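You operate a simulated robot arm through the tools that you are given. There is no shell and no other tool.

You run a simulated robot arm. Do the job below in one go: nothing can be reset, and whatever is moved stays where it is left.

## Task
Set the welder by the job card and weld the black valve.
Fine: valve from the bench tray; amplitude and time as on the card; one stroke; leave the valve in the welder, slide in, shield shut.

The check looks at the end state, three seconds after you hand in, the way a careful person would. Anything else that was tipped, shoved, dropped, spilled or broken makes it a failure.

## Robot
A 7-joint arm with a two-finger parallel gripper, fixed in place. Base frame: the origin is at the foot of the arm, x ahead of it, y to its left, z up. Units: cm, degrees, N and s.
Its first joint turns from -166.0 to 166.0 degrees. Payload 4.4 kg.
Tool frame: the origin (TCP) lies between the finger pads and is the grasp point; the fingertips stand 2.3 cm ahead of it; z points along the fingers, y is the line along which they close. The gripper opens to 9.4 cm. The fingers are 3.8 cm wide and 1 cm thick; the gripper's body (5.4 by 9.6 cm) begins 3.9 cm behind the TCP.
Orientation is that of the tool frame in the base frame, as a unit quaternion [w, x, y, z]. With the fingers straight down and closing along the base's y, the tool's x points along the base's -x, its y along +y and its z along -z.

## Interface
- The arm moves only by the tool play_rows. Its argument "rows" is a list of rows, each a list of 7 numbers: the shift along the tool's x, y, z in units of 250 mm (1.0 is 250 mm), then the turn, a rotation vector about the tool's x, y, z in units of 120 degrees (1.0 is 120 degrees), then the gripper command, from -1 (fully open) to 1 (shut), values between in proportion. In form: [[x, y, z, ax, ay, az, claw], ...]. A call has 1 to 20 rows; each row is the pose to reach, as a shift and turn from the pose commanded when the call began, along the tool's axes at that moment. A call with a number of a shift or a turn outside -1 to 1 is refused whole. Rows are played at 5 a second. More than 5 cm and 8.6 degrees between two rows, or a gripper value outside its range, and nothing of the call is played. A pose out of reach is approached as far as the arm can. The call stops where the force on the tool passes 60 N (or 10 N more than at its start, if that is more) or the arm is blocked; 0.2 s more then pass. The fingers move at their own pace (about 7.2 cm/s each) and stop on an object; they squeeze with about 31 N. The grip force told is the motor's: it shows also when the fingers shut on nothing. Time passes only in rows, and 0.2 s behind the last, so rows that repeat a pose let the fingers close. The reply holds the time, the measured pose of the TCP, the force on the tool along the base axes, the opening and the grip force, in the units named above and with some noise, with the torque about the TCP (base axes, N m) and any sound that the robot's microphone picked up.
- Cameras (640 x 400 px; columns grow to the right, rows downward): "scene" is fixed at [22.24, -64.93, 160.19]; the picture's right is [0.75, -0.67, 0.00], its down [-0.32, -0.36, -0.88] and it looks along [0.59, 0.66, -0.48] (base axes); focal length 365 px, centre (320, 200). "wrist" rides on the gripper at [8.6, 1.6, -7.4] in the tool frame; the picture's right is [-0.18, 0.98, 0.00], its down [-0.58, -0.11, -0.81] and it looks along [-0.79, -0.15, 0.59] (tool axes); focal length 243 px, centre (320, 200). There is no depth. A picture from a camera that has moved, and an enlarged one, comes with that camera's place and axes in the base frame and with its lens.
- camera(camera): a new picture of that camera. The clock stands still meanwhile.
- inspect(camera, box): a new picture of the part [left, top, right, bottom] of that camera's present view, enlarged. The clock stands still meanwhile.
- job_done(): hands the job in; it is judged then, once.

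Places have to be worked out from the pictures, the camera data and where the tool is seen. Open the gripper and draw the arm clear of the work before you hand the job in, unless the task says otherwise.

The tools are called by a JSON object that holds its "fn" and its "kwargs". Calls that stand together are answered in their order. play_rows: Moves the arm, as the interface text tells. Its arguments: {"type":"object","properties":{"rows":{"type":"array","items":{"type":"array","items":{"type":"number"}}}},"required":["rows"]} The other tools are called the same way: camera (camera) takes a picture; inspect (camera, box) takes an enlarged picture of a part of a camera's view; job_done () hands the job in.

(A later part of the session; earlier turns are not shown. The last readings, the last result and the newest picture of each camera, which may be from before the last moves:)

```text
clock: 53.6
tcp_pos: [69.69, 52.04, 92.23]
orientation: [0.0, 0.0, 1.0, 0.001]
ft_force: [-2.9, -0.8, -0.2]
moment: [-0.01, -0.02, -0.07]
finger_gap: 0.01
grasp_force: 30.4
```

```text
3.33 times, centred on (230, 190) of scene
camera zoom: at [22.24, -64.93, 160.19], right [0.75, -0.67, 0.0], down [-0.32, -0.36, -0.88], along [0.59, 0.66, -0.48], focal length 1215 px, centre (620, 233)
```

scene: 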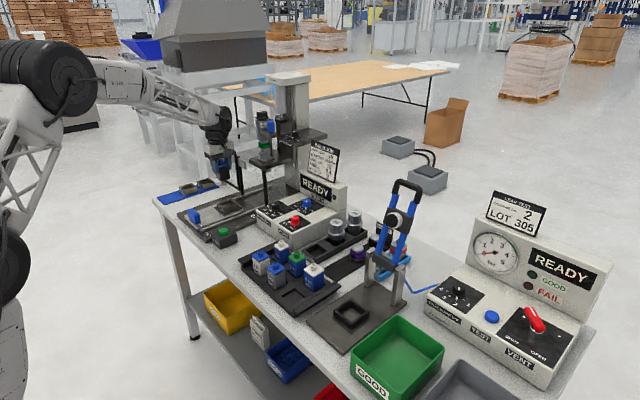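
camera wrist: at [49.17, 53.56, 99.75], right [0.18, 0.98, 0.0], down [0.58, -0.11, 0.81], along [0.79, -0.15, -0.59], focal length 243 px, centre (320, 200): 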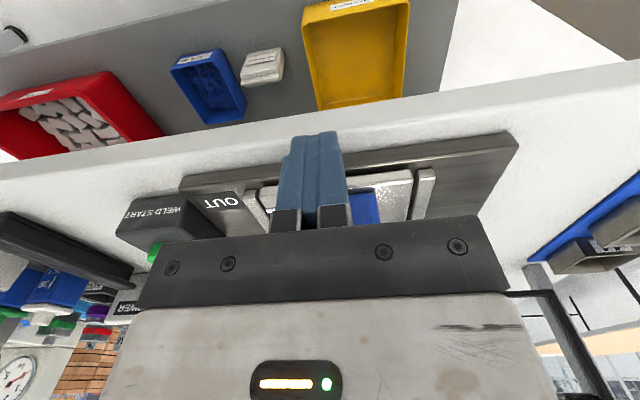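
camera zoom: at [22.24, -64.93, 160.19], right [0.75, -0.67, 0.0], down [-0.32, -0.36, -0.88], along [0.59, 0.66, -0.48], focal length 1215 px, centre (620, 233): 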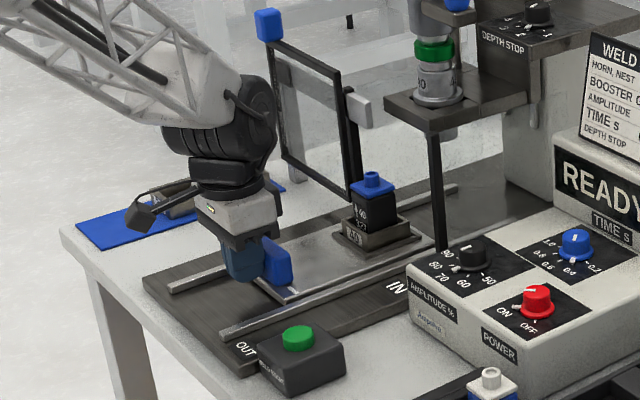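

The slide glides easily (3 N) with the valve steady. I keep pushing to just short of the expected IN position.

{"fn": "play_rows", "kwargs": {"rows": [[-0.03, 0, 0, 0, 0, 0, 1], [-0.07, 0, 0, 0, 0, 0, 1], [-0.12, 0, 0, 0, 0, 0, 1], [-0.17, 0, 0, 0, 0, 0, 1], [-0.22, 0, 0, 0, 0, 0, 1], [-0.27, 0, 0, 0, 0, 0, 1], [-0.31, 0, 0, 0, 0, 0, 1], [-0.34, 0, 0, 0, 0, 0, 1], [-0.36, 0, 0, 0, 0, 0, 1], [-0.36, 0, 0, 0, 0, 0, 1]]}}

{"fn": "inspect", "kwargs": {"camera": "scene", "box": [190, 130, 300, 240]}}

{"fn": "camera", "kwargs": {"camera": "wrist"}}

```text
clock: 55.8
tcp_pos: [78.62, 51.96, 92.03]
orientation: [0.0, -0.001, 1.0, 0.0]
ft_force: [-0.4, -0.1, -1.4]
moment: [-0.01, 0.0, -0.04]
finger_gap: 0.02
grasp_force: 30.9
```

```text
3.64 times, centred on (245, 185) of scene
camera zoom: at [22.24, -64.93, 160.19], right [0.75, -0.67, 0.0], down [-0.32, -0.36, -0.88], along [0.59, 0.66, -0.48], focal length 1326 px, centre (593, 254)
```

zoom: 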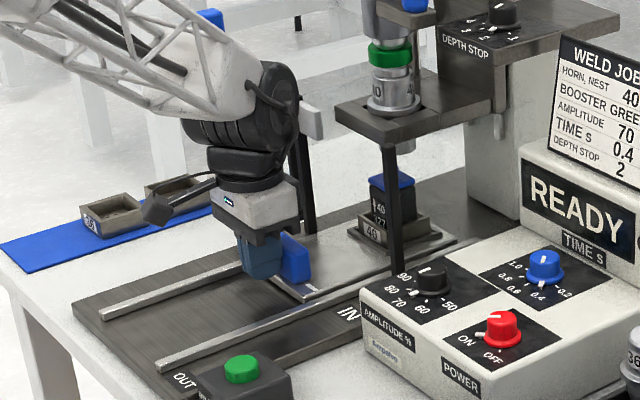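

```text
taken
camera wrist: at [69.96, 53.56, 99.69], right [0.18, 0.98, 0.0], down [0.58, -0.11, 0.81], along [0.79, -0.15, -0.59], focal length 243 px, centre (320, 200)
```

wrist: 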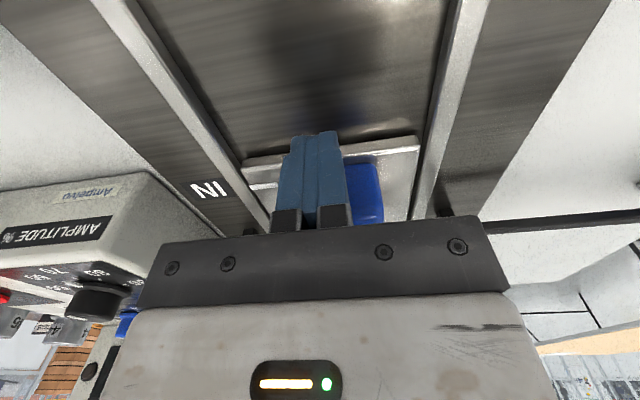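

The slide mark is near "IN". I creep on until the stop is felt.

{"fn": "play_rows", "kwargs": {"rows": [[-0.012, 0, 0, 0, 0, 0, 1], [-0.024, 0, 0, 0, 0, 0, 1], [-0.036, 0, 0, 0, 0, 0, 1], [-0.048, 0, 0, 0, 0, 0, 1], [-0.048, 0, 0, 0, 0, 0, 1]]}}

{"fn": "inspect", "kwargs": {"camera": "wrist", "box": [160, 120, 440, 240]}}

{"fn": "inspect", "kwargs": {"camera": "scene", "box": [225, 140, 285, 220]}}

```text
clock: 57.0
tcp_pos: [79.97, 52.08, 92.1]
orientation: [0.0, -0.001, 1.0, 0.0]
ft_force: [0.7, 0.1, 0.4]
moment: [-0.03, 0.03, 0.01]
finger_gap: 0.0
grasp_force: 31.1
```

```text
2.29 times, centred on (300, 180) of wrist
camera zoom: at [71.08, 53.63, 99.66], right [0.18, 0.98, 0.0], down [0.58, -0.11, 0.81], along [0.79, -0.15, -0.59], focal length 555 px, centre (366, 246)
```

zoom: 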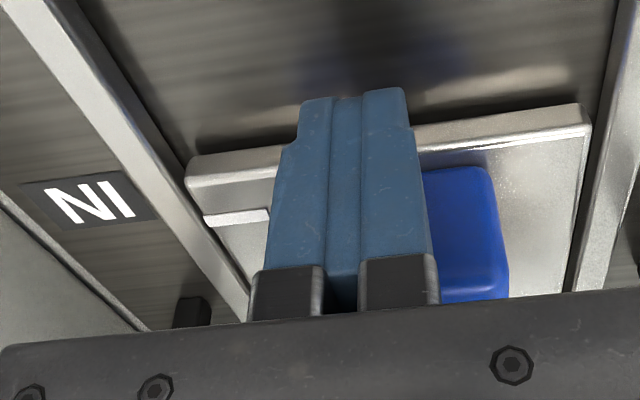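

```text
5.00 times, centred on (255, 180) of scene
camera zoom: at [22.24, -64.93, 160.19], right [0.75, -0.67, 0.0], down [-0.32, -0.36, -0.88], along [0.59, 0.66, -0.48], focal length 1823 px, centre (645, 300)
```

zoom: 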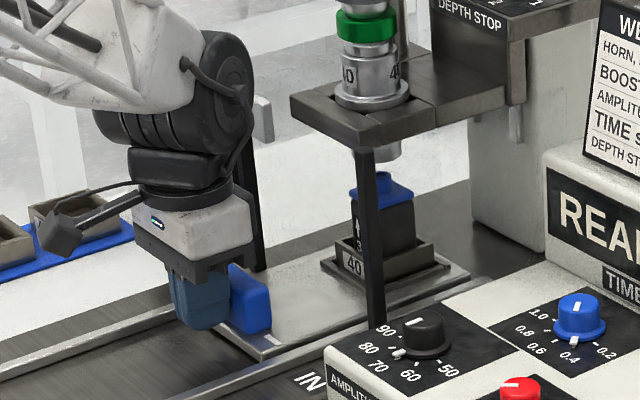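

The mark is aligned with IN (x≈83) and the valve is under the horn. I nudge a little further to confirm the end stop.

{"fn": "play_rows", "kwargs": {"rows": [[-0.006, 0, 0, 0, 0, 0, 1], [-0.012, 0, 0, 0, 0, 0, 1], [-0.018, 0, 0, 0, 0, 0, 1], [-0.018, 0, 0, 0, 0, 0, 1]]}}

{"fn": "inspect", "kwargs": {"camera": "scene", "box": [240, 155, 280, 205]}}

```text
clock: 57.9
tcp_pos: [79.98, 52.13, 92.09]
orientation: [-0.001, -0.001, 1.0, -0.002]
ft_force: [-25.8, -6.8, 11.1]
moment: [0.02, -0.4, -0.29]
finger_gap: 0.01
grasp_force: 30.6
stopped in row 4: the force on the tool passed its limit at 66 N (the readings are from after the stop); the commanded pose is now the measured one
```

```text
8.00 times, centred on (260, 180) of scene
camera zoom: at [22.24, -64.93, 160.19], right [0.75, -0.67, 0.0], down [-0.32, -0.36, -0.88], along [0.59, 0.66, -0.48], focal length 2917 px, centre (800, 360)
```

zoom: 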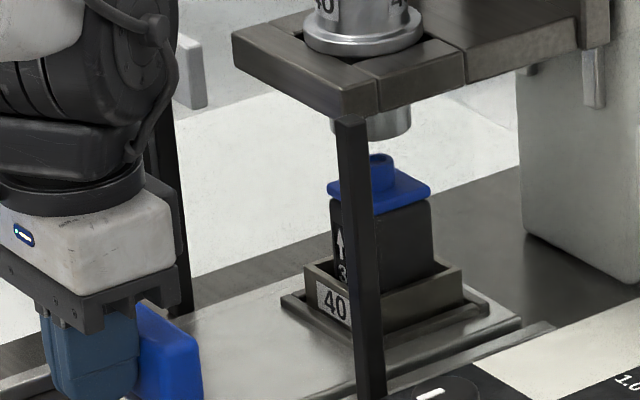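

The slide is hard against its IN stop and the valve is upright under the horn. I back off the handle, rise, and turn the camera toward the shield.

{"fn": "play_rows", "kwargs": {"rows": [[0.04, 0, 0, 0, 0, 0, 1], [0.1, 0, 0, 0, 0, 0, 1], [0.2, 0, -0.06, 0, 0, 0, 1], [0.34, 0, -0.16, 0, 0, -0.05, 1], [0.48, 0, -0.28, 0, 0, -0.11, 1], [0.6, 0, -0.42, 0, 0, -0.17, 1], [0.7, 0, -0.56, 0, 0, -0.23, 1], [0.78, 0, -0.7, 0, 0, -0.29, 1], [0.8, 0, -0.8, 0, 0, -0.34, 1], [0.8, 0, -0.8, 0, 0, -0.34, 1]]}}

{"fn": "camera", "kwargs": {"camera": "wrist"}}

{"fn": "inspect", "kwargs": {"camera": "scene", "box": [190, 110, 310, 220]}}

```text
clock: 60.1
tcp_pos: [59.9, 51.76, 112.19]
orientation: [-0.001, -0.35, 0.937, 0.0]
ft_force: [-0.1, -0.4, 0.5]
moment: [-0.01, -0.01, -0.02]
finger_gap: 0.0
grasp_force: 30.7
```

```text
taken
camera wrist: at [52.34, 47.47, 119.72], right [-0.51, 0.86, 0.0], down [0.51, 0.3, 0.8], along [0.69, 0.41, -0.59], focal length 243 px, centre (320, 200)
```

wrist: 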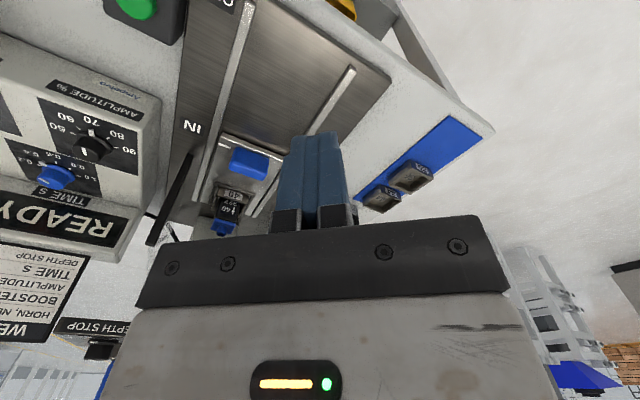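

```text
3.64 times, centred on (250, 165) of scene
camera zoom: at [22.24, -64.93, 160.19], right [0.75, -0.67, 0.0], down [-0.32, -0.36, -0.88], along [0.59, 0.66, -0.48], focal length 1326 px, centre (574, 327)
```

zoom: 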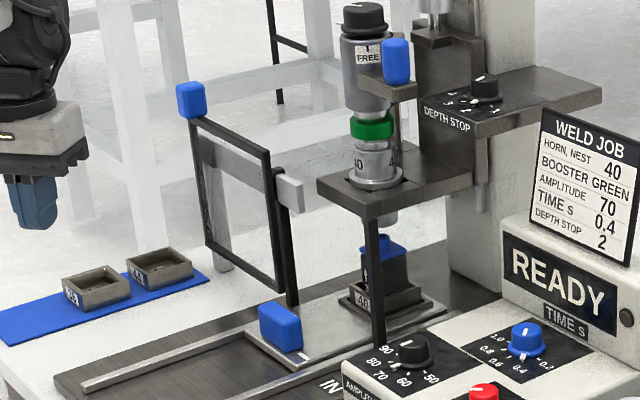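

I reposition so the shield appears clear of the gripper in the wrist picture.

{"fn": "play_rows", "kwargs": {"rows": [[-0.036, -0.017, -0.06, 0, 0, -0.0586, 1], [-0.072, -0.034, -0.12, 0, 0, -0.117, 1], [-0.108, -0.051, -0.18, 0, 0, -0.176, 1], [-0.144, -0.069, -0.24, 0, 0, -0.234, 1], [-0.18, -0.086, -0.3, 0, 0, -0.293, 1], [-0.216, -0.103, -0.36, 0, 0, -0.351, 1], [-0.251, -0.12, -0.412, 0, 0, -0.41, 1], [-0.251, -0.12, -0.412, 0, 0, -0.41, 1]]}}

{"fn": "camera", "kwargs": {"camera": "wrist"}}

{"fn": "inspect", "kwargs": {"camera": "wrist", "box": [90, 80, 290, 240]}}

```text
clock: 61.9
tcp_pos: [66.96, 53.82, 122.41]
orientation: [0.002, 0.709, -0.706, -0.001]
ft_force: [-0.1, 0.1, 0.8]
moment: [-0.02, 0.01, -0.02]
finger_gap: 0.0
grasp_force: 30.6
```

```text
taken
camera wrist: at [65.32, 45.24, 130.09], right [-0.98, 0.18, 0.0], down [0.11, 0.58, 0.8], along [0.14, 0.79, -0.59], focal length 243 px, centre (320, 200)
```

wrist: 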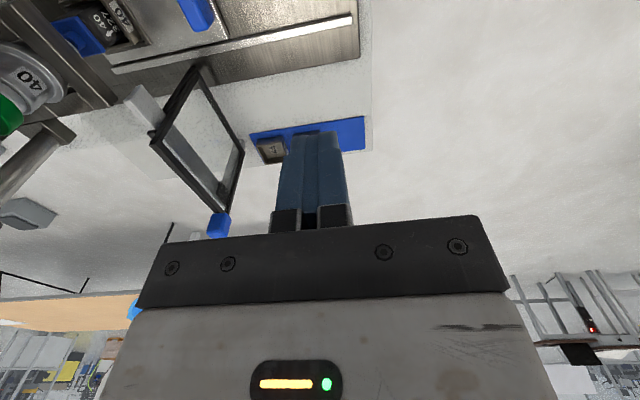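

```text
2.50 times, centred on (190, 160) of wrist
camera zoom: at [65.32, 45.24, 130.09], right [-0.98, 0.18, 0.0], down [0.11, 0.58, 0.8], along [0.14, 0.79, -0.59], focal length 606 px, centre (645, 300)
```

zoom: 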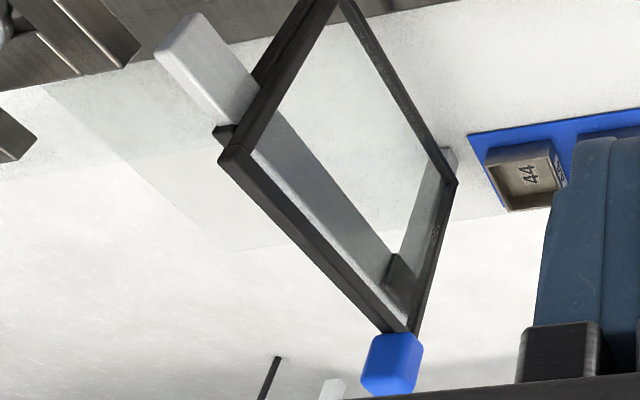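

I see a grey rail behind the shield running along y with a small black carriage near the handle end, suggesting it slides. I zoom further to be sure.

{"fn": "inspect", "kwargs": {"camera": "wrist", "box": [190, 130, 260, 240]}}

{"fn": "inspect", "kwargs": {"camera": "wrist", "box": [100, 50, 220, 160]}}

{"fn": "inspect", "kwargs": {"camera": "scene", "box": [205, 130, 255, 200]}}

```text
3.64 times, centred on (225, 185) of wrist
camera zoom: at [65.32, 45.24, 130.09], right [-0.98, 0.18, 0.0], down [0.11, 0.58, 0.8], along [0.14, 0.79, -0.59], focal length 882 px, centre (666, 254)
```

zoom: 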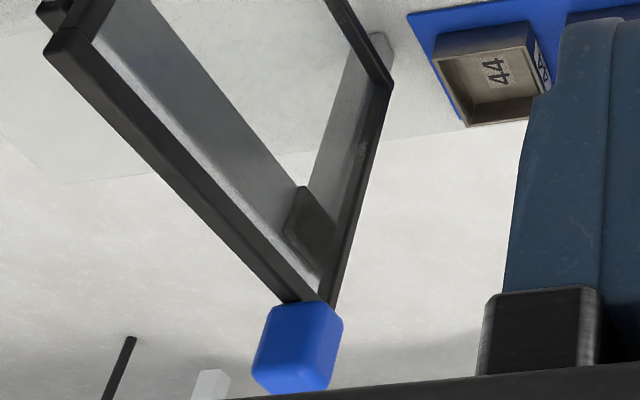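

```text
3.64 times, centred on (160, 105) of wrist
camera zoom: at [65.32, 45.24, 130.09], right [-0.98, 0.18, 0.0], down [0.11, 0.58, 0.8], along [0.14, 0.79, -0.59], focal length 882 px, centre (902, 546)
```

zoom: 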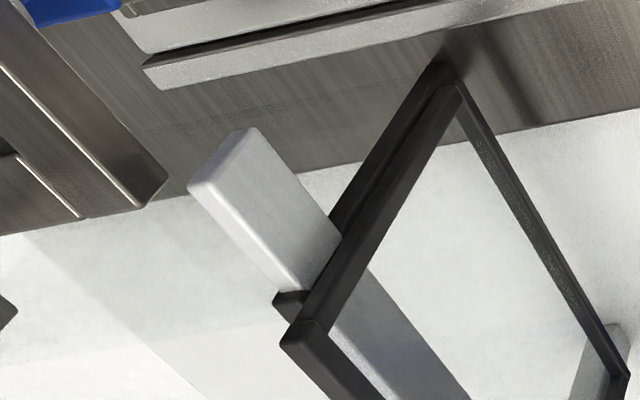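

```text
5.71 times, centred on (230, 165) of scene
camera zoom: at [22.24, -64.93, 160.19], right [0.75, -0.67, 0.0], down [-0.32, -0.36, -0.88], along [0.59, 0.66, -0.48], focal length 2084 px, centre (834, 400)
```

zoom: 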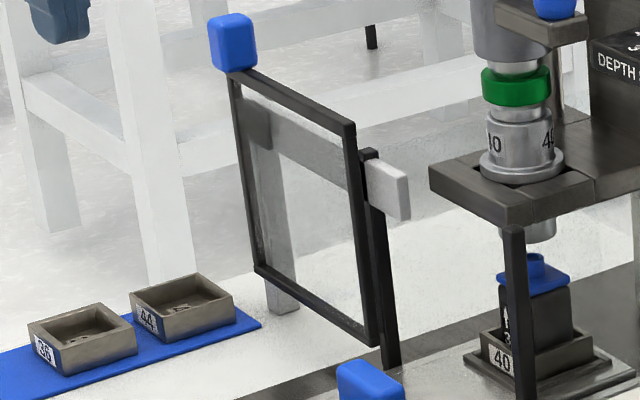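

The shield's plane is tilted about 4–5° off the rail's direction, so it is a hinged door (hinge ≈ (88.9, 60.8)) resting open against a bumper; its blue knob is at about (88.4, 76.7, 109.4), far out. I'll approach with the tool laid horizontal; first I bring the tool to that orientation at a safe spot.

{"fn": "play_rows", "kwargs": {"rows": [[-0.0207, -0.0167, 0.0147, 0.0217, -0.0597, 0.0217, -0.1], [-0.0413, -0.0333, 0.0293, 0.0435, -0.1194, 0.0435, -0.1], [-0.062, -0.05, 0.044, 0.0652, -0.1792, 0.0652, -0.1], [-0.0827, -0.0667, 0.0587, 0.0869, -0.2389, 0.0869, -0.1], [-0.1033, -0.0833, 0.0733, 0.1087, -0.2986, 0.1087, -0.1], [-0.124, -0.1, 0.088, 0.1304, -0.3583, 0.1304, -0.1], [-0.1447, -0.1167, 0.1027, 0.1521, -0.418, 0.1521, -0.1], [-0.1653, -0.1333, 0.1173, 0.1739, -0.4777, 0.1739, -0.1], [-0.186, -0.15, 0.132, 0.1956, -0.5375, 0.1956, -0.1], [-0.2067, -0.1667, 0.1467, 0.2173, -0.5972, 0.2173, -0.1], [-0.2273, -0.1833, 0.1613, 0.2391, -0.6569, 0.2391, -0.1], [-0.248, -0.2, 0.176, 0.2608, -0.7166, 0.2608, -0.1], [-0.248, -0.2, 0.176, 0.2608, -0.7166, 0.2608, -0.1]]}}

{"fn": "camera", "kwargs": {"camera": "wrist"}}

{"fn": "camera", "kwargs": {"camera": "scene"}}

```text
clock: 64.7
tcp_pos: [71.81, 60.13, 117.96]
orientation: [0.639, -0.3, 0.642, 0.3]
ft_force: [0.3, -0.5, 0.4]
moment: [0.0, -0.01, -0.02]
finger_gap: 5.14
grasp_force: 0.1
```

```text
taken
camera wrist: at [65.68, 55.41, 109.42], right [-0.75, 0.63, 0.19], down [-0.43, -0.69, 0.58], along [0.5, 0.36, 0.79], focal length 243 px, centre (320, 200)
```

wrist: 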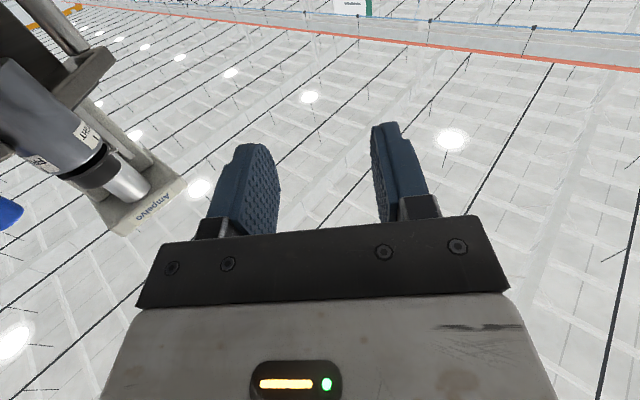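

```text
taken
```

scene: 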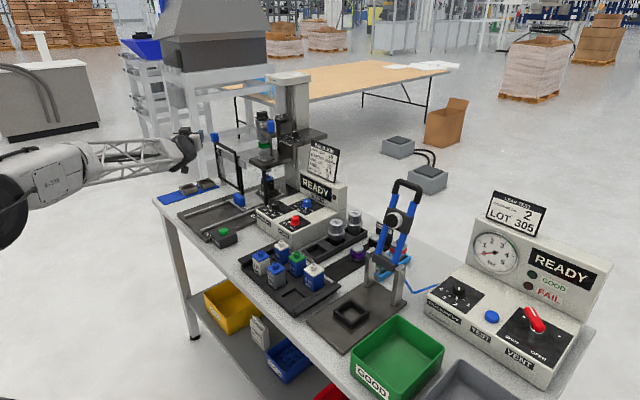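

The tool is horizontal now. I check the scene around the shield and the hand, and the press-lock label seen at left.

{"fn": "inspect", "kwargs": {"camera": "scene", "box": [150, 110, 290, 220]}}

{"fn": "inspect", "kwargs": {"camera": "wrist", "box": [0, 60, 200, 240]}}

```text
3.64 times, centred on (220, 165) of scene
camera zoom: at [22.24, -64.93, 160.19], right [0.75, -0.67, 0.0], down [-0.32, -0.36, -0.88], along [0.59, 0.66, -0.48], focal length 1326 px, centre (684, 327)
```

zoom: 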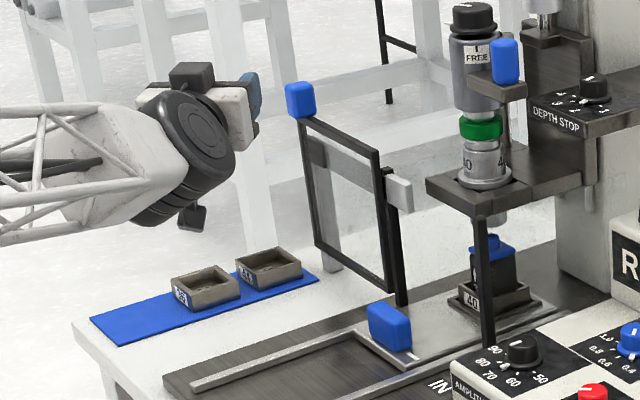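

```text
2.22 times, centred on (100, 150) of wrist
camera zoom: at [65.68, 55.41, 109.42], right [-0.75, 0.63, 0.19], down [-0.43, -0.69, 0.58], along [0.5, 0.36, 0.79], focal length 539 px, centre (809, 311)
```

zoom: 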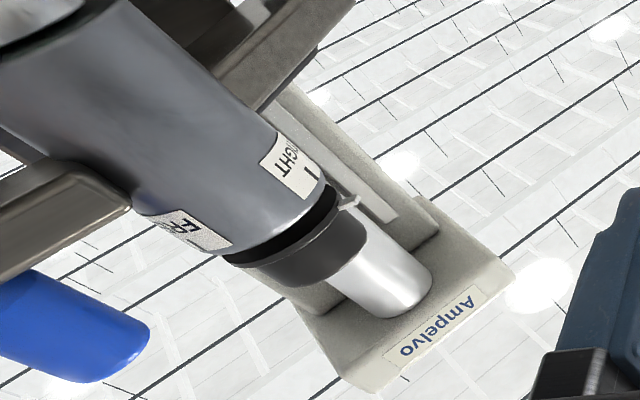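

The stack knob points to TIGHT, good. I move to a pre-grasp pose about 9.5 cm short of the shield's knob at z≈110.2.

{"fn": "play_rows", "kwargs": {"rows": [[0.062, -0.0166, 0.111, 0, 0, 0, -0.1], [0.124, -0.0332, 0.222, 0, 0, 0, -0.1], [0.186, -0.0498, 0.332, 0, 0, 0, -0.1], [0.248, -0.0664, 0.443, 0, 0, 0, -0.1], [0.31, -0.083, 0.554, 0, 0, 0, -0.1], [0.31, -0.083, 0.554, 0, 0, 0, -0.1]]}}

{"fn": "inspect", "kwargs": {"camera": "scene", "box": [170, 110, 270, 200]}}

{"fn": "camera", "kwargs": {"camera": "wrist"}}

```text
clock: 66.1
tcp_pos: [82.4, 69.42, 110.22]
orientation: [0.639, -0.3, 0.642, 0.299]
ft_force: [-0.7, 0.1, -0.3]
moment: [0.02, 0.0, 0.01]
finger_gap: 5.15
grasp_force: 0.1
```

```text
4.44 times, centred on (220, 155) of scene
camera zoom: at [22.24, -64.93, 160.19], right [0.75, -0.67, 0.0], down [-0.32, -0.36, -0.88], along [0.59, 0.66, -0.48], focal length 1620 px, centre (764, 400)
```

zoom: 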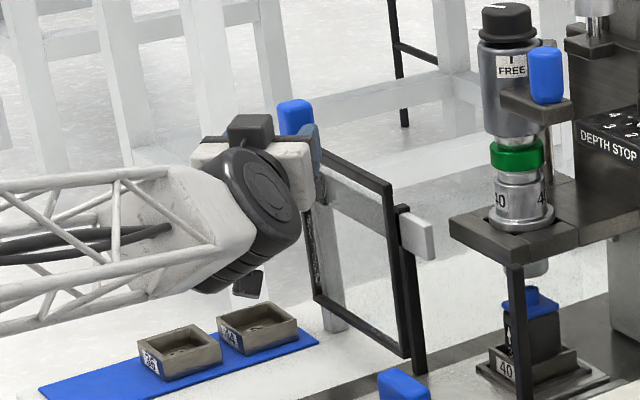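

```text
taken
camera wrist: at [76.13, 64.66, 101.67], right [-0.75, 0.63, 0.18], down [-0.43, -0.69, 0.58], along [0.5, 0.36, 0.79], focal length 243 px, centre (320, 200)
```

wrist: 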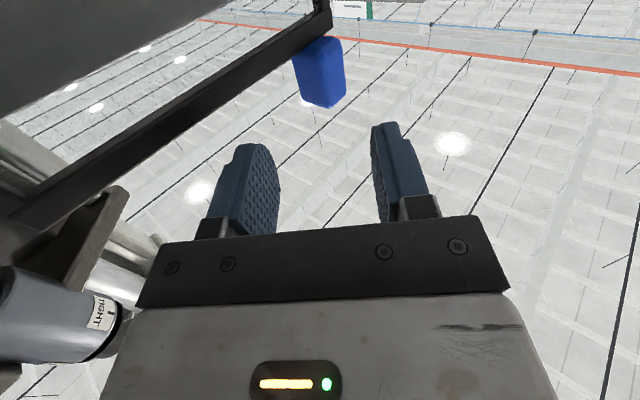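

The knob is straight ahead, centred between the open fingers. I raise 0.3 cm and extend along the tool axis toward it.

{"fn": "play_rows", "kwargs": {"rows": [[-0.012, 0, 0.07, 0, 0, 0, -0.1], [-0.012, 0, 0.14, 0, 0, 0, -0.1], [-0.012, 0, 0.2, 0, 0, 0, -0.1], [-0.012, 0, 0.25, 0, 0, 0, -0.1], [-0.012, 0, 0.29, 0, 0, 0, -0.1], [-0.012, 0, 0.29, 0, 0, 0, -0.1]]}}

{"fn": "camera", "kwargs": {"camera": "wrist"}}

{"fn": "inspect", "kwargs": {"camera": "scene", "box": [170, 110, 270, 200]}}

```text
clock: 67.5
tcp_pos: [86.81, 74.89, 110.47]
orientation: [0.64, -0.299, 0.642, 0.298]
ft_force: [0.9, 0.0, 0.1]
moment: [0.03, -0.01, 0.01]
finger_gap: 5.16
grasp_force: 0.1
```

```text
taken
camera wrist: at [80.7, 70.18, 102.0], right [-0.75, 0.63, 0.18], down [-0.43, -0.69, 0.58], along [0.5, 0.36, 0.79], focal length 243 px, centre (320, 200)
```

wrist: 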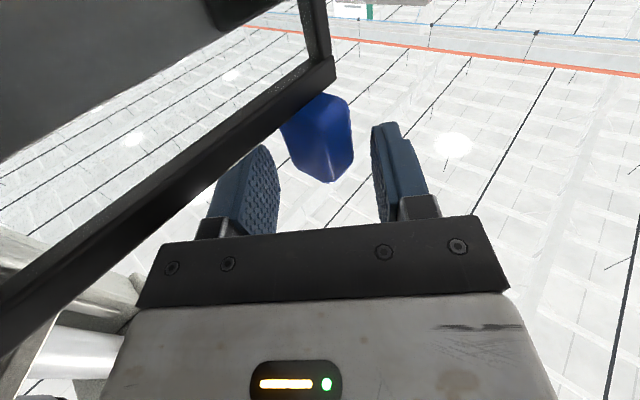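

```text
4.44 times, centred on (220, 155) of scene
camera zoom: at [22.24, -64.93, 160.19], right [0.75, -0.67, 0.0], down [-0.32, -0.36, -0.88], along [0.59, 0.66, -0.48], focal length 1620 px, centre (764, 400)
```

zoom: 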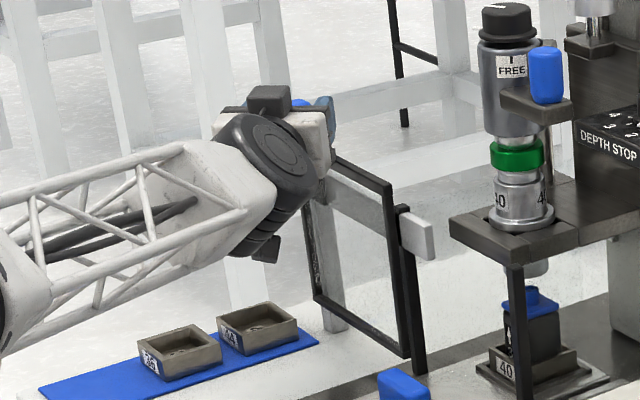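

The knob now sits between the fingers, about 1.6 cm ahead of the TCP, with one finger passing over the door's top bar. I extend a bit more and close to a loose cage (about 4.3 cm).

{"fn": "play_rows", "kwargs": {"rows": [[0, 0, 0.02, 0, 0, 0, -0.1], [0, 0, 0.034, 0, 0, 0, -0.1], [0, 0, 0.034, 0, 0, 0, 0.08], [0, 0, 0.034, 0, 0, 0, 0.08]]}}

{"fn": "inspect", "kwargs": {"camera": "wrist", "box": [160, 40, 480, 240]}}

```text
clock: 68.5
tcp_pos: [87.49, 75.59, 110.52]
orientation: [0.639, -0.3, 0.641, 0.3]
ft_force: [-0.4, 0.3, -0.4]
moment: [0.03, 0.05, -0.01]
finger_gap: 4.33
grasp_force: 0.0
```

```text
2.00 times, centred on (320, 140) of wrist
camera zoom: at [81.32, 70.92, 101.96], right [-0.75, 0.63, 0.18], down [-0.43, -0.69, 0.58], along [0.5, 0.36, 0.79], focal length 485 px, centre (320, 320)
```

zoom: 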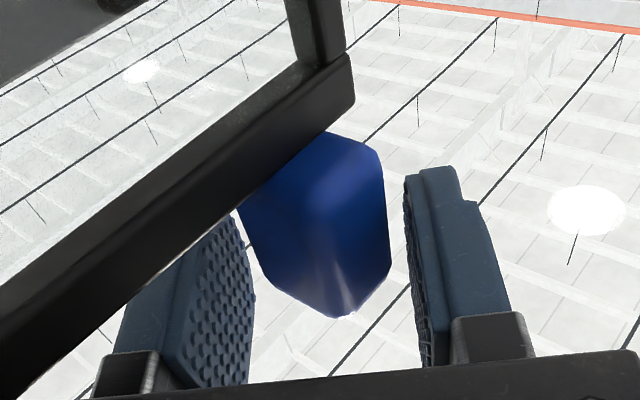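

The knob is caged. I start pulling the shield round its hinge along an arc, a short first portion to verify it swings.

{"fn": "play_rows", "kwargs": {"rows": [[0, 0.016, -0.0174, -0.0131, 0, 0, 0.08], [0, 0.032, -0.0347, -0.0262, 0, 0, 0.08], [0, 0.0465, -0.0532, -0.0394, 0, 0, 0.08], [0, 0.061, -0.0716, -0.0525, 0, 0, 0.08], [0, 0.0875, -0.1111, -0.0788, 0, 0, 0.08], [0, 0.0875, -0.1111, -0.0788, 0, 0, 0.08]]}}

{"fn": "inspect", "kwargs": {"camera": "wrist", "box": [160, 40, 480, 240]}}

{"fn": "inspect", "kwargs": {"camera": "scene", "box": [170, 110, 270, 200]}}

```text
clock: 69.9
tcp_pos: [83.98, 74.69, 110.45]
orientation: [0.612, -0.351, 0.615, 0.351]
ft_force: [8.7, -28.8, -1.1]
moment: [0.25, 0.22, -1.08]
finger_gap: 5.33
grasp_force: 10.9
```

```text
2.00 times, centred on (320, 140) of wrist
camera zoom: at [78.67, 69.04, 101.96], right [-0.85, 0.5, 0.19], down [-0.31, -0.75, 0.58], along [0.43, 0.44, 0.79], focal length 485 px, centre (320, 320)
```

zoom: 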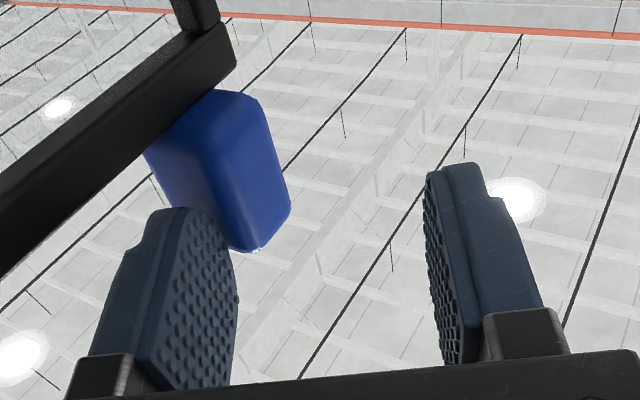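

```text
4.44 times, centred on (220, 155) of scene
camera zoom: at [22.24, -64.93, 160.19], right [0.75, -0.67, 0.0], down [-0.32, -0.36, -0.88], along [0.59, 0.66, -0.48], focal length 1620 px, centre (764, 400)
```

zoom: 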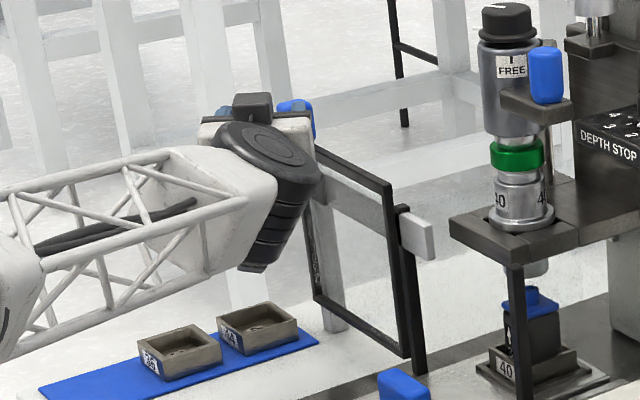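

The knob slipped past the finger and the shield did not turn. Re-checking the picture lines, the shield's bars are parallel to y and a carriage sits on the grey rail, so it slides along y instead. I back off and re-approach with the tool pointing more along +x so the finger can push it in −y.

{"fn": "play_rows", "kwargs": {"rows": [[0, 0, -0.08, 0, 0, 0, -0.1], [0, 0, -0.18, 0, 0, 0, -0.1], [0, 0, -0.28, 0, 0, 0, -0.1], [0, 0.015, -0.28, 0.0572, 0, 0, -0.1], [0, 0.03, -0.25, 0.1144, 0, 0, -0.1], [0, 0.045, -0.22, 0.1716, 0, 0, -0.1], [0, 0.0599, -0.188, 0.2288, 0, 0, -0.1], [0, 0.0599, -0.188, 0.2288, 0, 0, -0.1]]}}

{"fn": "camera", "kwargs": {"camera": "wrist"}}

{"fn": "inspect", "kwargs": {"camera": "scene", "box": [170, 110, 270, 200]}}

```text
clock: 71.7
tcp_pos: [80.28, 69.87, 110.53]
orientation: [0.649, -0.277, 0.652, 0.276]
ft_force: [-0.7, 0.0, 0.1]
moment: [0.03, -0.01, -0.01]
finger_gap: 5.21
grasp_force: 0.0
out of reach, approached as far as the arm can: row 6, 7, 8
```

```text
taken
camera wrist: at [73.75, 65.59, 102.0], right [-0.71, 0.68, 0.18], down [-0.48, -0.65, 0.58], along [0.52, 0.32, 0.79], focal length 243 px, centre (320, 200)
```

wrist: 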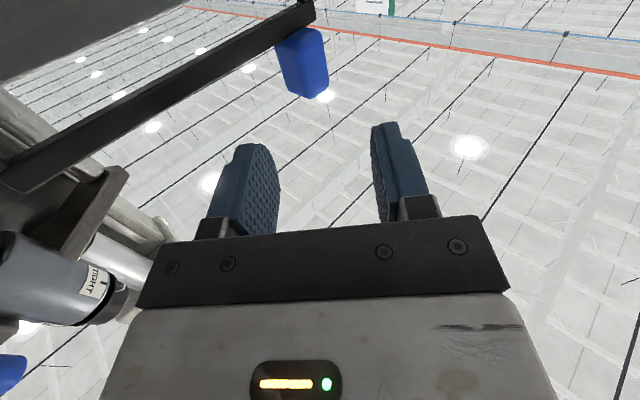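

```text
4.44 times, centred on (220, 155) of scene
camera zoom: at [22.24, -64.93, 160.19], right [0.75, -0.67, 0.0], down [-0.32, -0.36, -0.88], along [0.59, 0.66, -0.48], focal length 1620 px, centre (764, 400)
```

zoom: 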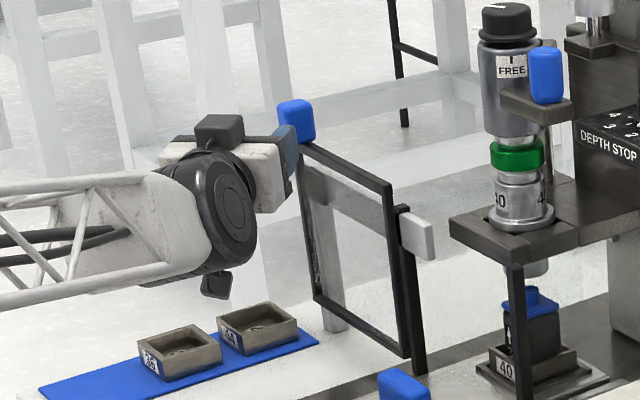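

Turning to azimuth 32° hits a reach limit; about 46–50° is available. I send a zero move to see what pose the commands now refer to.

{"fn": "play_rows", "kwargs": {"rows": [[0, 0, 0, 0, 0, 0, -0.1]]}}

```text
clock: 72.1
tcp_pos: [80.32, 69.91, 110.54]
orientation: [0.649, -0.276, 0.653, 0.275]
ft_force: [0.1, 0.4, -0.4]
moment: [-0.03, 0.06, 0.0]
finger_gap: 5.18
grasp_force: 0.1
```

Commands refer to the reached pose. I line the cage up with the knob at azimuth 50° and extend over it again.

{"fn": "play_rows", "kwargs": {"rows": [[0, -0.0365, 0.003, -0.0171, 0, 0, -0.1], [0, -0.073, 0.005, -0.0342, 0, 0, -0.1], [0, -0.0665, 0.0958, -0.0342, 0, 0, -0.1], [0, -0.06, 0.1865, -0.0342, 0, 0, -0.1], [0, -0.0535, 0.277, -0.0342, 0, 0, -0.1], [0, -0.0496, 0.3317, -0.0342, 0, 0, -0.1], [0, -0.047, 0.368, -0.0342, 0, 0, -0.1], [0, -0.047, 0.368, -0.0342, 0, 0, -0.1]]}}

{"fn": "inspect", "kwargs": {"camera": "wrist", "box": [160, 40, 480, 240]}}

```text
clock: 73.9
tcp_pos: [87.59, 75.66, 110.44]
orientation: [0.639, -0.299, 0.642, 0.299]
ft_force: [0.3, 0.0, 0.1]
moment: [0.02, 0.01, 0.01]
finger_gap: 5.19
grasp_force: 0.1
```

```text
2.00 times, centred on (320, 140) of wrist
camera zoom: at [81.33, 70.91, 101.93], right [-0.75, 0.63, 0.18], down [-0.43, -0.69, 0.58], along [0.5, 0.36, 0.79], focal length 485 px, centre (320, 320)
```

zoom: 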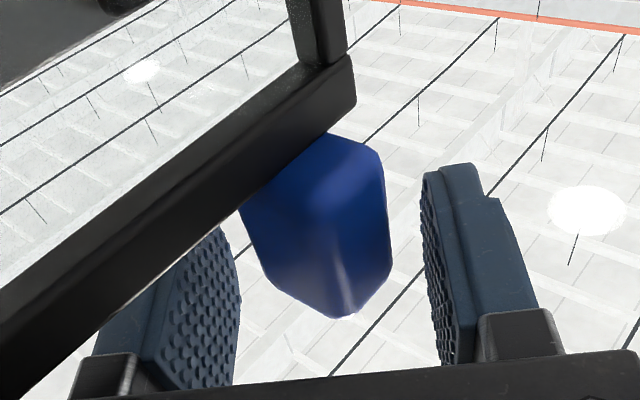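

The knob is caged again. I close the cage to ~4.3 cm and move a few cm in −y, watching whether the shield slides.

{"fn": "play_rows", "kwargs": {"rows": [[0, 0, 0, 0, 0, 0, 0.08], [0, 0, 0, 0, 0, 0, 0.08], [0, -0.0128, -0.0153, 0, 0, 0, 0.08], [0, -0.0257, -0.0306, 0, 0, 0, 0.08], [0, -0.0386, -0.046, 0, 0, 0, 0.08], [0, -0.0514, -0.0613, 0, 0, 0, 0.08], [0, -0.0643, -0.0766, 0, 0, 0, 0.08], [0, -0.0772, -0.0919, 0, 0, 0, 0.08], [0, -0.0772, -0.0919, 0, 0, 0, 0.08]]}}

{"fn": "inspect", "kwargs": {"camera": "wrist", "box": [160, 40, 480, 240]}}

{"fn": "inspect", "kwargs": {"camera": "scene", "box": [170, 110, 270, 200]}}

```text
clock: 75.9
tcp_pos: [87.61, 72.57, 110.46]
orientation: [0.64, -0.299, 0.642, 0.298]
ft_force: [-2.5, 2.0, 0.6]
moment: [0.01, -0.03, 0.06]
finger_gap: 4.47
grasp_force: 1.7
```

```text
2.00 times, centred on (320, 140) of wrist
camera zoom: at [81.32, 67.85, 101.94], right [-0.75, 0.63, 0.18], down [-0.43, -0.69, 0.58], along [0.5, 0.36, 0.79], focal length 485 px, centre (320, 320)
```

zoom: 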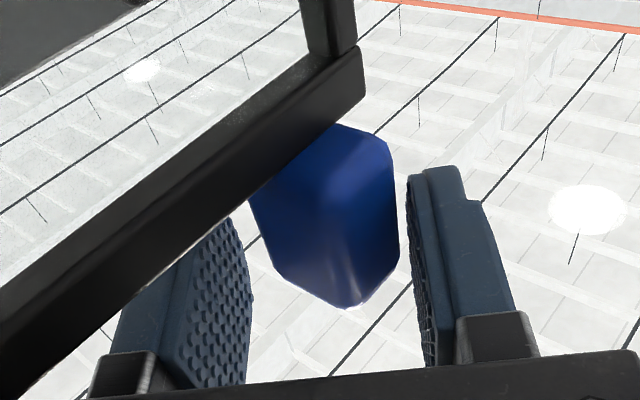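

```text
4.44 times, centred on (220, 155) of scene
camera zoom: at [22.24, -64.93, 160.19], right [0.75, -0.67, 0.0], down [-0.32, -0.36, -0.88], along [0.59, 0.66, -0.48], focal length 1620 px, centre (764, 400)
```

zoom: 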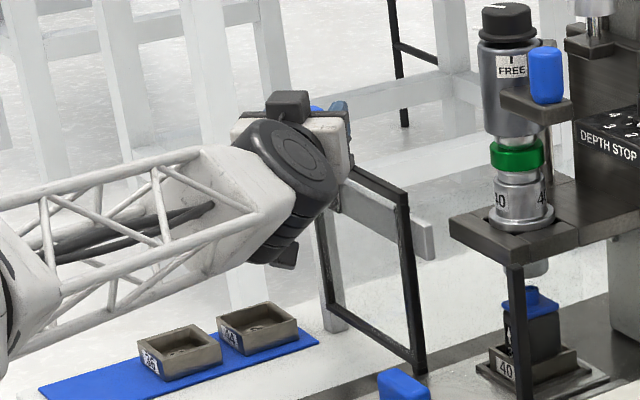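

It slides — the shield moved with only ~3 N. I carry on in −y for another 12 cm.

{"fn": "play_rows", "kwargs": {"rows": [[0, -0.0257, -0.0306, 0, 0, 0, 0.08], [0, -0.0566, -0.0674, 0, 0, 0, 0.08], [0, -0.0874, -0.1042, 0, 0, 0, 0.08], [0, -0.1183, -0.1409, 0, 0, 0, 0.08], [0, -0.1492, -0.1777, 0, 0, 0, 0.08], [0, -0.18, -0.2145, 0, 0, 0, 0.08], [0, -0.2109, -0.2512, 0, 0, 0, 0.08], [0, -0.2418, -0.288, 0, 0, 0, 0.08], [0, -0.2726, -0.3248, 0, 0, 0, 0.08], [0, -0.2983, -0.3554, 0, 0, 0, 0.08], [0, -0.3086, -0.3677, 0, 0, 0, 0.08]]}}

{"fn": "inspect", "kwargs": {"camera": "wrist", "box": [160, 40, 480, 240]}}

{"fn": "inspect", "kwargs": {"camera": "scene", "box": [190, 100, 310, 210]}}

```text
clock: 78.3
tcp_pos: [87.64, 60.53, 110.43]
orientation: [0.639, -0.3, 0.643, 0.298]
ft_force: [-0.6, 1.0, 0.1]
moment: [-0.03, -0.02, 0.02]
finger_gap: 4.41
grasp_force: 1.1
```

```text
2.00 times, centred on (320, 140) of wrist
camera zoom: at [81.34, 55.79, 101.98], right [-0.75, 0.63, 0.18], down [-0.43, -0.69, 0.59], along [0.5, 0.36, 0.79], focal length 485 px, centre (320, 320)
```

zoom: 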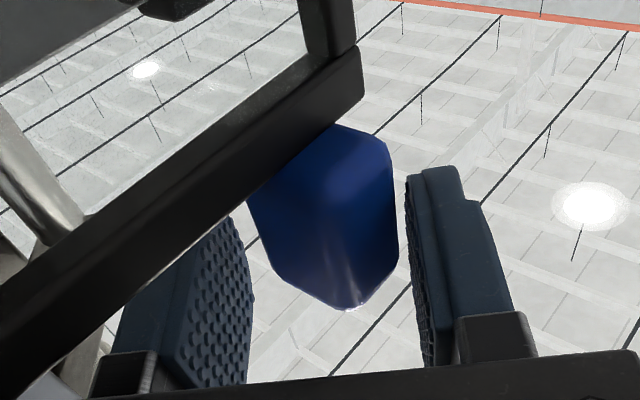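

```text
3.64 times, centred on (250, 155) of scene
camera zoom: at [22.24, -64.93, 160.19], right [0.75, -0.67, 0.0], down [-0.32, -0.36, -0.88], along [0.59, 0.66, -0.48], focal length 1326 px, centre (574, 364)
```

zoom: 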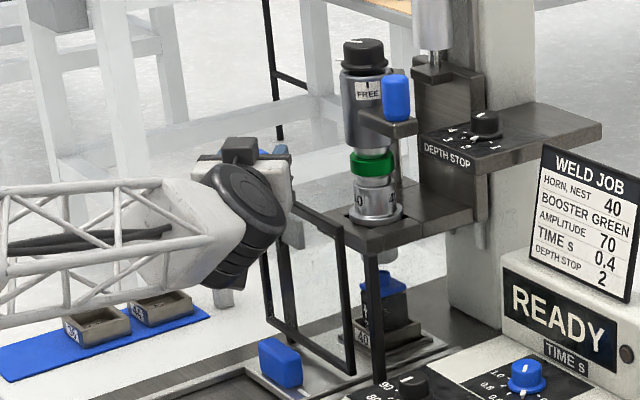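

The leading bar is nearing the other post. I go on slowly until it meets its stop.

{"fn": "play_rows", "kwargs": {"rows": [[0, -0.0129, -0.0153, 0, 0, 0, 0.08], [0, -0.0257, -0.0306, 0, 0, 0, 0.08], [0, -0.0386, -0.046, 0, 0, 0, 0.08], [0, -0.0514, -0.0613, 0, 0, 0, 0.08], [0, -0.0617, -0.0735, 0, 0, 0, 0.08], [0, -0.0617, -0.0735, 0, 0, 0, 0.08]]}}

{"fn": "inspect", "kwargs": {"camera": "wrist", "box": [160, 40, 480, 240]}}

{"fn": "inspect", "kwargs": {"camera": "scene", "box": [220, 130, 300, 220]}}

```text
clock: 79.7
tcp_pos: [87.46, 58.2, 110.39]
orientation: [0.639, -0.3, 0.643, 0.299]
ft_force: [-0.3, 0.3, -0.1]
moment: [-0.03, -0.01, 0.0]
finger_gap: 4.32
grasp_force: 0.0
```

```text
2.00 times, centred on (320, 140) of wrist
camera zoom: at [81.34, 53.43, 101.93], right [-0.75, 0.63, 0.18], down [-0.43, -0.69, 0.58], along [0.5, 0.36, 0.79], focal length 485 px, centre (320, 320)
```

zoom: 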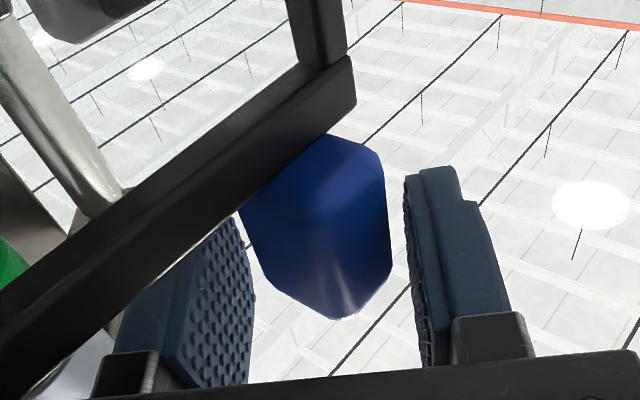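

```text
4.44 times, centred on (260, 175) of scene
camera zoom: at [22.24, -64.93, 160.19], right [0.75, -0.67, 0.0], down [-0.32, -0.36, -0.88], along [0.59, 0.66, -0.48], focal length 1620 px, centre (587, 311)
```

zoom: 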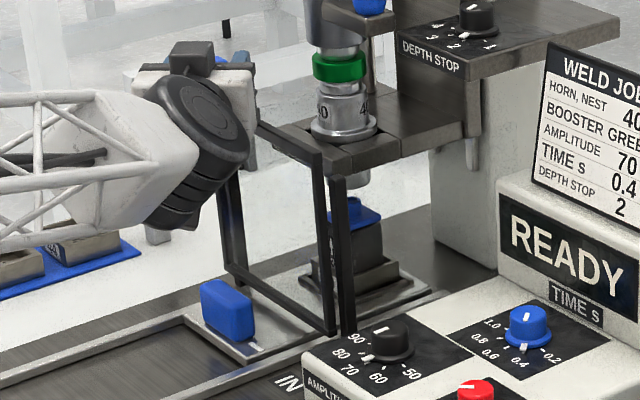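

The force is nearly zero and the bar is beside the post. I push another ~1.8 cm to see whether the shield is fully home.

{"fn": "play_rows", "kwargs": {"rows": [[0, -0.0103, -0.0123, 0, 0, 0, 0.08], [0, -0.0206, -0.0245, 0, 0, 0, 0.08], [0, -0.0309, -0.0368, 0, 0, 0, 0.08], [0, -0.0386, -0.046, 0, 0, 0, 0.08], [0, -0.0463, -0.0552, 0, 0, 0, 0.08], [0, -0.0463, -0.0552, 0, 0, 0, 0.08]]}}

{"fn": "inspect", "kwargs": {"camera": "wrist", "box": [160, 40, 480, 240]}}

{"fn": "inspect", "kwargs": {"camera": "scene", "box": [220, 130, 300, 220]}}

```text
clock: 81.1
tcp_pos: [87.5, 56.47, 110.47]
orientation: [0.639, -0.3, 0.642, 0.299]
ft_force: [-20.1, 34.3, 1.3]
moment: [0.23, 0.08, 0.5]
finger_gap: 5.98
grasp_force: 18.9
```

```text
2.00 times, centred on (320, 140) of wrist
camera zoom: at [81.3, 51.79, 102.01], right [-0.75, 0.63, 0.18], down [-0.43, -0.69, 0.58], along [0.5, 0.36, 0.79], focal length 485 px, centre (320, 320)
```

zoom: 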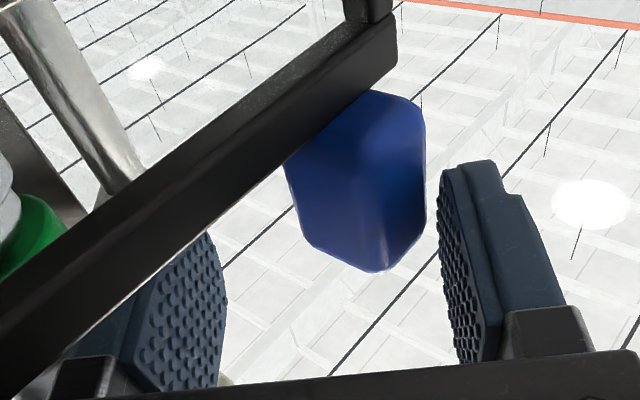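

```text
4.44 times, centred on (260, 175) of scene
camera zoom: at [22.24, -64.93, 160.19], right [0.75, -0.67, 0.0], down [-0.32, -0.36, -0.88], along [0.59, 0.66, -0.48], focal length 1620 px, centre (587, 311)
```

zoom: 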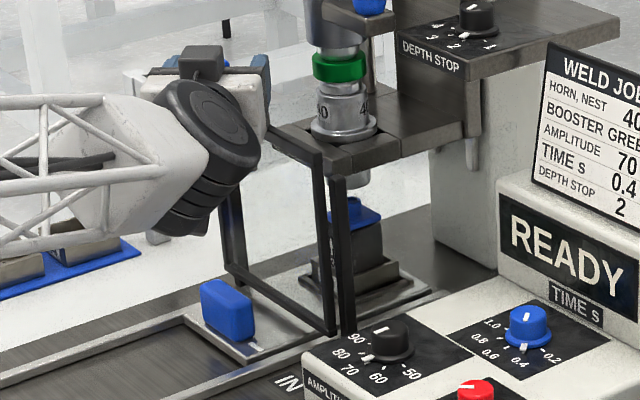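

The shield is home: pushing with ~40 N doesn't move it further. I ease back to unload the cage, then retract along the tool axis so the knob isn't dragged.

{"fn": "play_rows", "kwargs": {"rows": [[0, 0.0206, 0.0245, 0, 0, 0, 0.08], [0, 0.0437, 0.0521, 0, 0, 0, 0.0], [0, 0.0437, 0.0521, 0, 0, 0, -0.1], [0, 0.0437, 0.0521, 0, 0, 0, -0.1], [0, 0.0437, 0.0, 0, 0, 0, -0.1], [0, 0.0437, -0.08, 0, 0, 0, -0.1], [0, 0.0437, -0.18, 0, 0, 0, -0.1], [0, 0.0437, -0.3, 0, 0, 0, -0.1], [0, 0.0437, -0.45, 0, 0, 0, -0.1], [0, 0.0437, -0.6, 0, 0, 0, -0.1]]}}

{"fn": "inspect", "kwargs": {"camera": "scene", "box": [200, 110, 300, 220]}}

{"fn": "camera", "kwargs": {"camera": "scene"}}

```text
clock: 83.3
tcp_pos: [77.15, 45.57, 110.71]
orientation: [0.639, -0.3, 0.642, 0.299]
ft_force: [1.3, 0.0, -1.0]
moment: [0.03, -0.02, 0.02]
finger_gap: 5.16
grasp_force: 0.0
```

```text
3.64 times, centred on (250, 165) of scene
camera zoom: at [22.24, -64.93, 160.19], right [0.75, -0.67, 0.0], down [-0.32, -0.36, -0.88], along [0.59, 0.66, -0.48], focal length 1326 px, centre (574, 327)
```

zoom: 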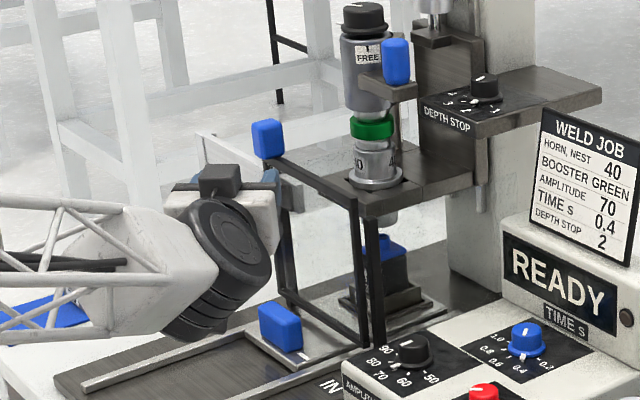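

```text
taken
```

scene: 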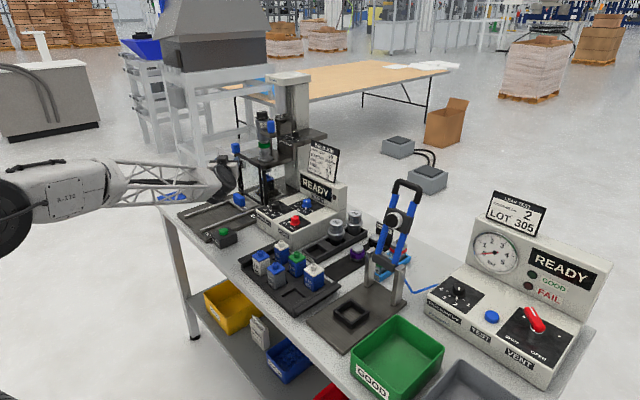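

The shield is shut against its post and the slide is still in. I bring the tool back to pointing straight down, moving back toward the start button.

{"fn": "play_rows", "kwargs": {"rows": [[-0.0243, 0.0225, -0.0518, 0.0271, 0.0581, 0.0271, 0.5], [-0.0487, 0.0449, -0.1036, 0.0542, 0.1163, 0.0542, 1], [-0.073, 0.0674, -0.1554, 0.0813, 0.1744, 0.0813, 1], [-0.0973, 0.0898, -0.2072, 0.1084, 0.2326, 0.1084, 1], [-0.1217, 0.1123, -0.259, 0.1355, 0.2907, 0.1355, 1], [-0.146, 0.1348, -0.3108, 0.1627, 0.3489, 0.1627, 1], [-0.1703, 0.1572, -0.3626, 0.1898, 0.407, 0.1898, 1], [-0.1947, 0.1797, -0.4144, 0.2169, 0.4651, 0.2169, 1], [-0.219, 0.2021, -0.4662, 0.244, 0.5233, 0.244, 1], [-0.2433, 0.2246, -0.518, 0.2711, 0.5814, 0.2711, 1], [-0.2677, 0.247, -0.5698, 0.2982, 0.6396, 0.2982, 1], [-0.292, 0.2695, -0.6216, 0.3253, 0.6977, 0.3253, 1], [-0.292, 0.2695, -0.6216, 0.3253, 0.6977, 0.3253, 1]]}}

{"fn": "camera", "kwargs": {"camera": "wrist"}}

{"fn": "inspect", "kwargs": {"camera": "scene", "box": [190, 130, 310, 250]}}

```text
clock: 86.1
tcp_pos: [61.98, 38.08, 118.05]
orientation: [-0.003, -0.001, 1.0, -0.002]
ft_force: [0.2, -0.2, -0.5]
moment: [0.0, -0.02, 0.03]
finger_gap: 0.0
grasp_force: 31.2
```

```text
taken
camera wrist: at [53.15, 39.71, 125.6], right [0.18, 0.98, 0.0], down [0.58, -0.11, 0.8], along [0.79, -0.15, -0.59], focal length 243 px, centre (320, 200)
```

wrist: 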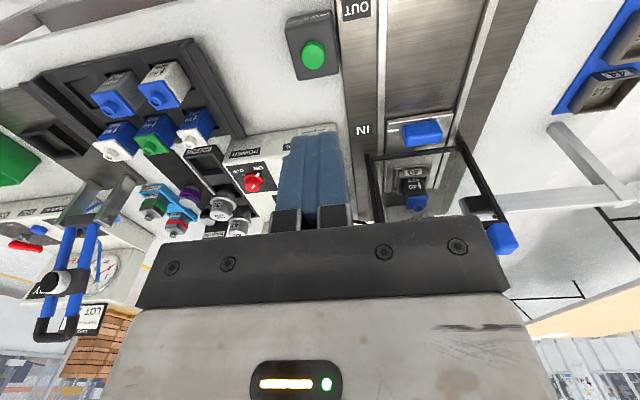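

```text
3.33 times, centred on (250, 190) of scene
camera zoom: at [22.24, -64.93, 160.19], right [0.75, -0.67, 0.0], down [-0.32, -0.36, -0.88], along [0.59, 0.66, -0.48], focal length 1215 px, centre (553, 233)
```

zoom: 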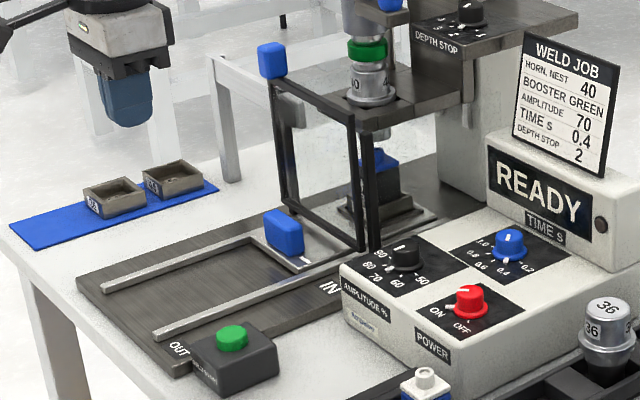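

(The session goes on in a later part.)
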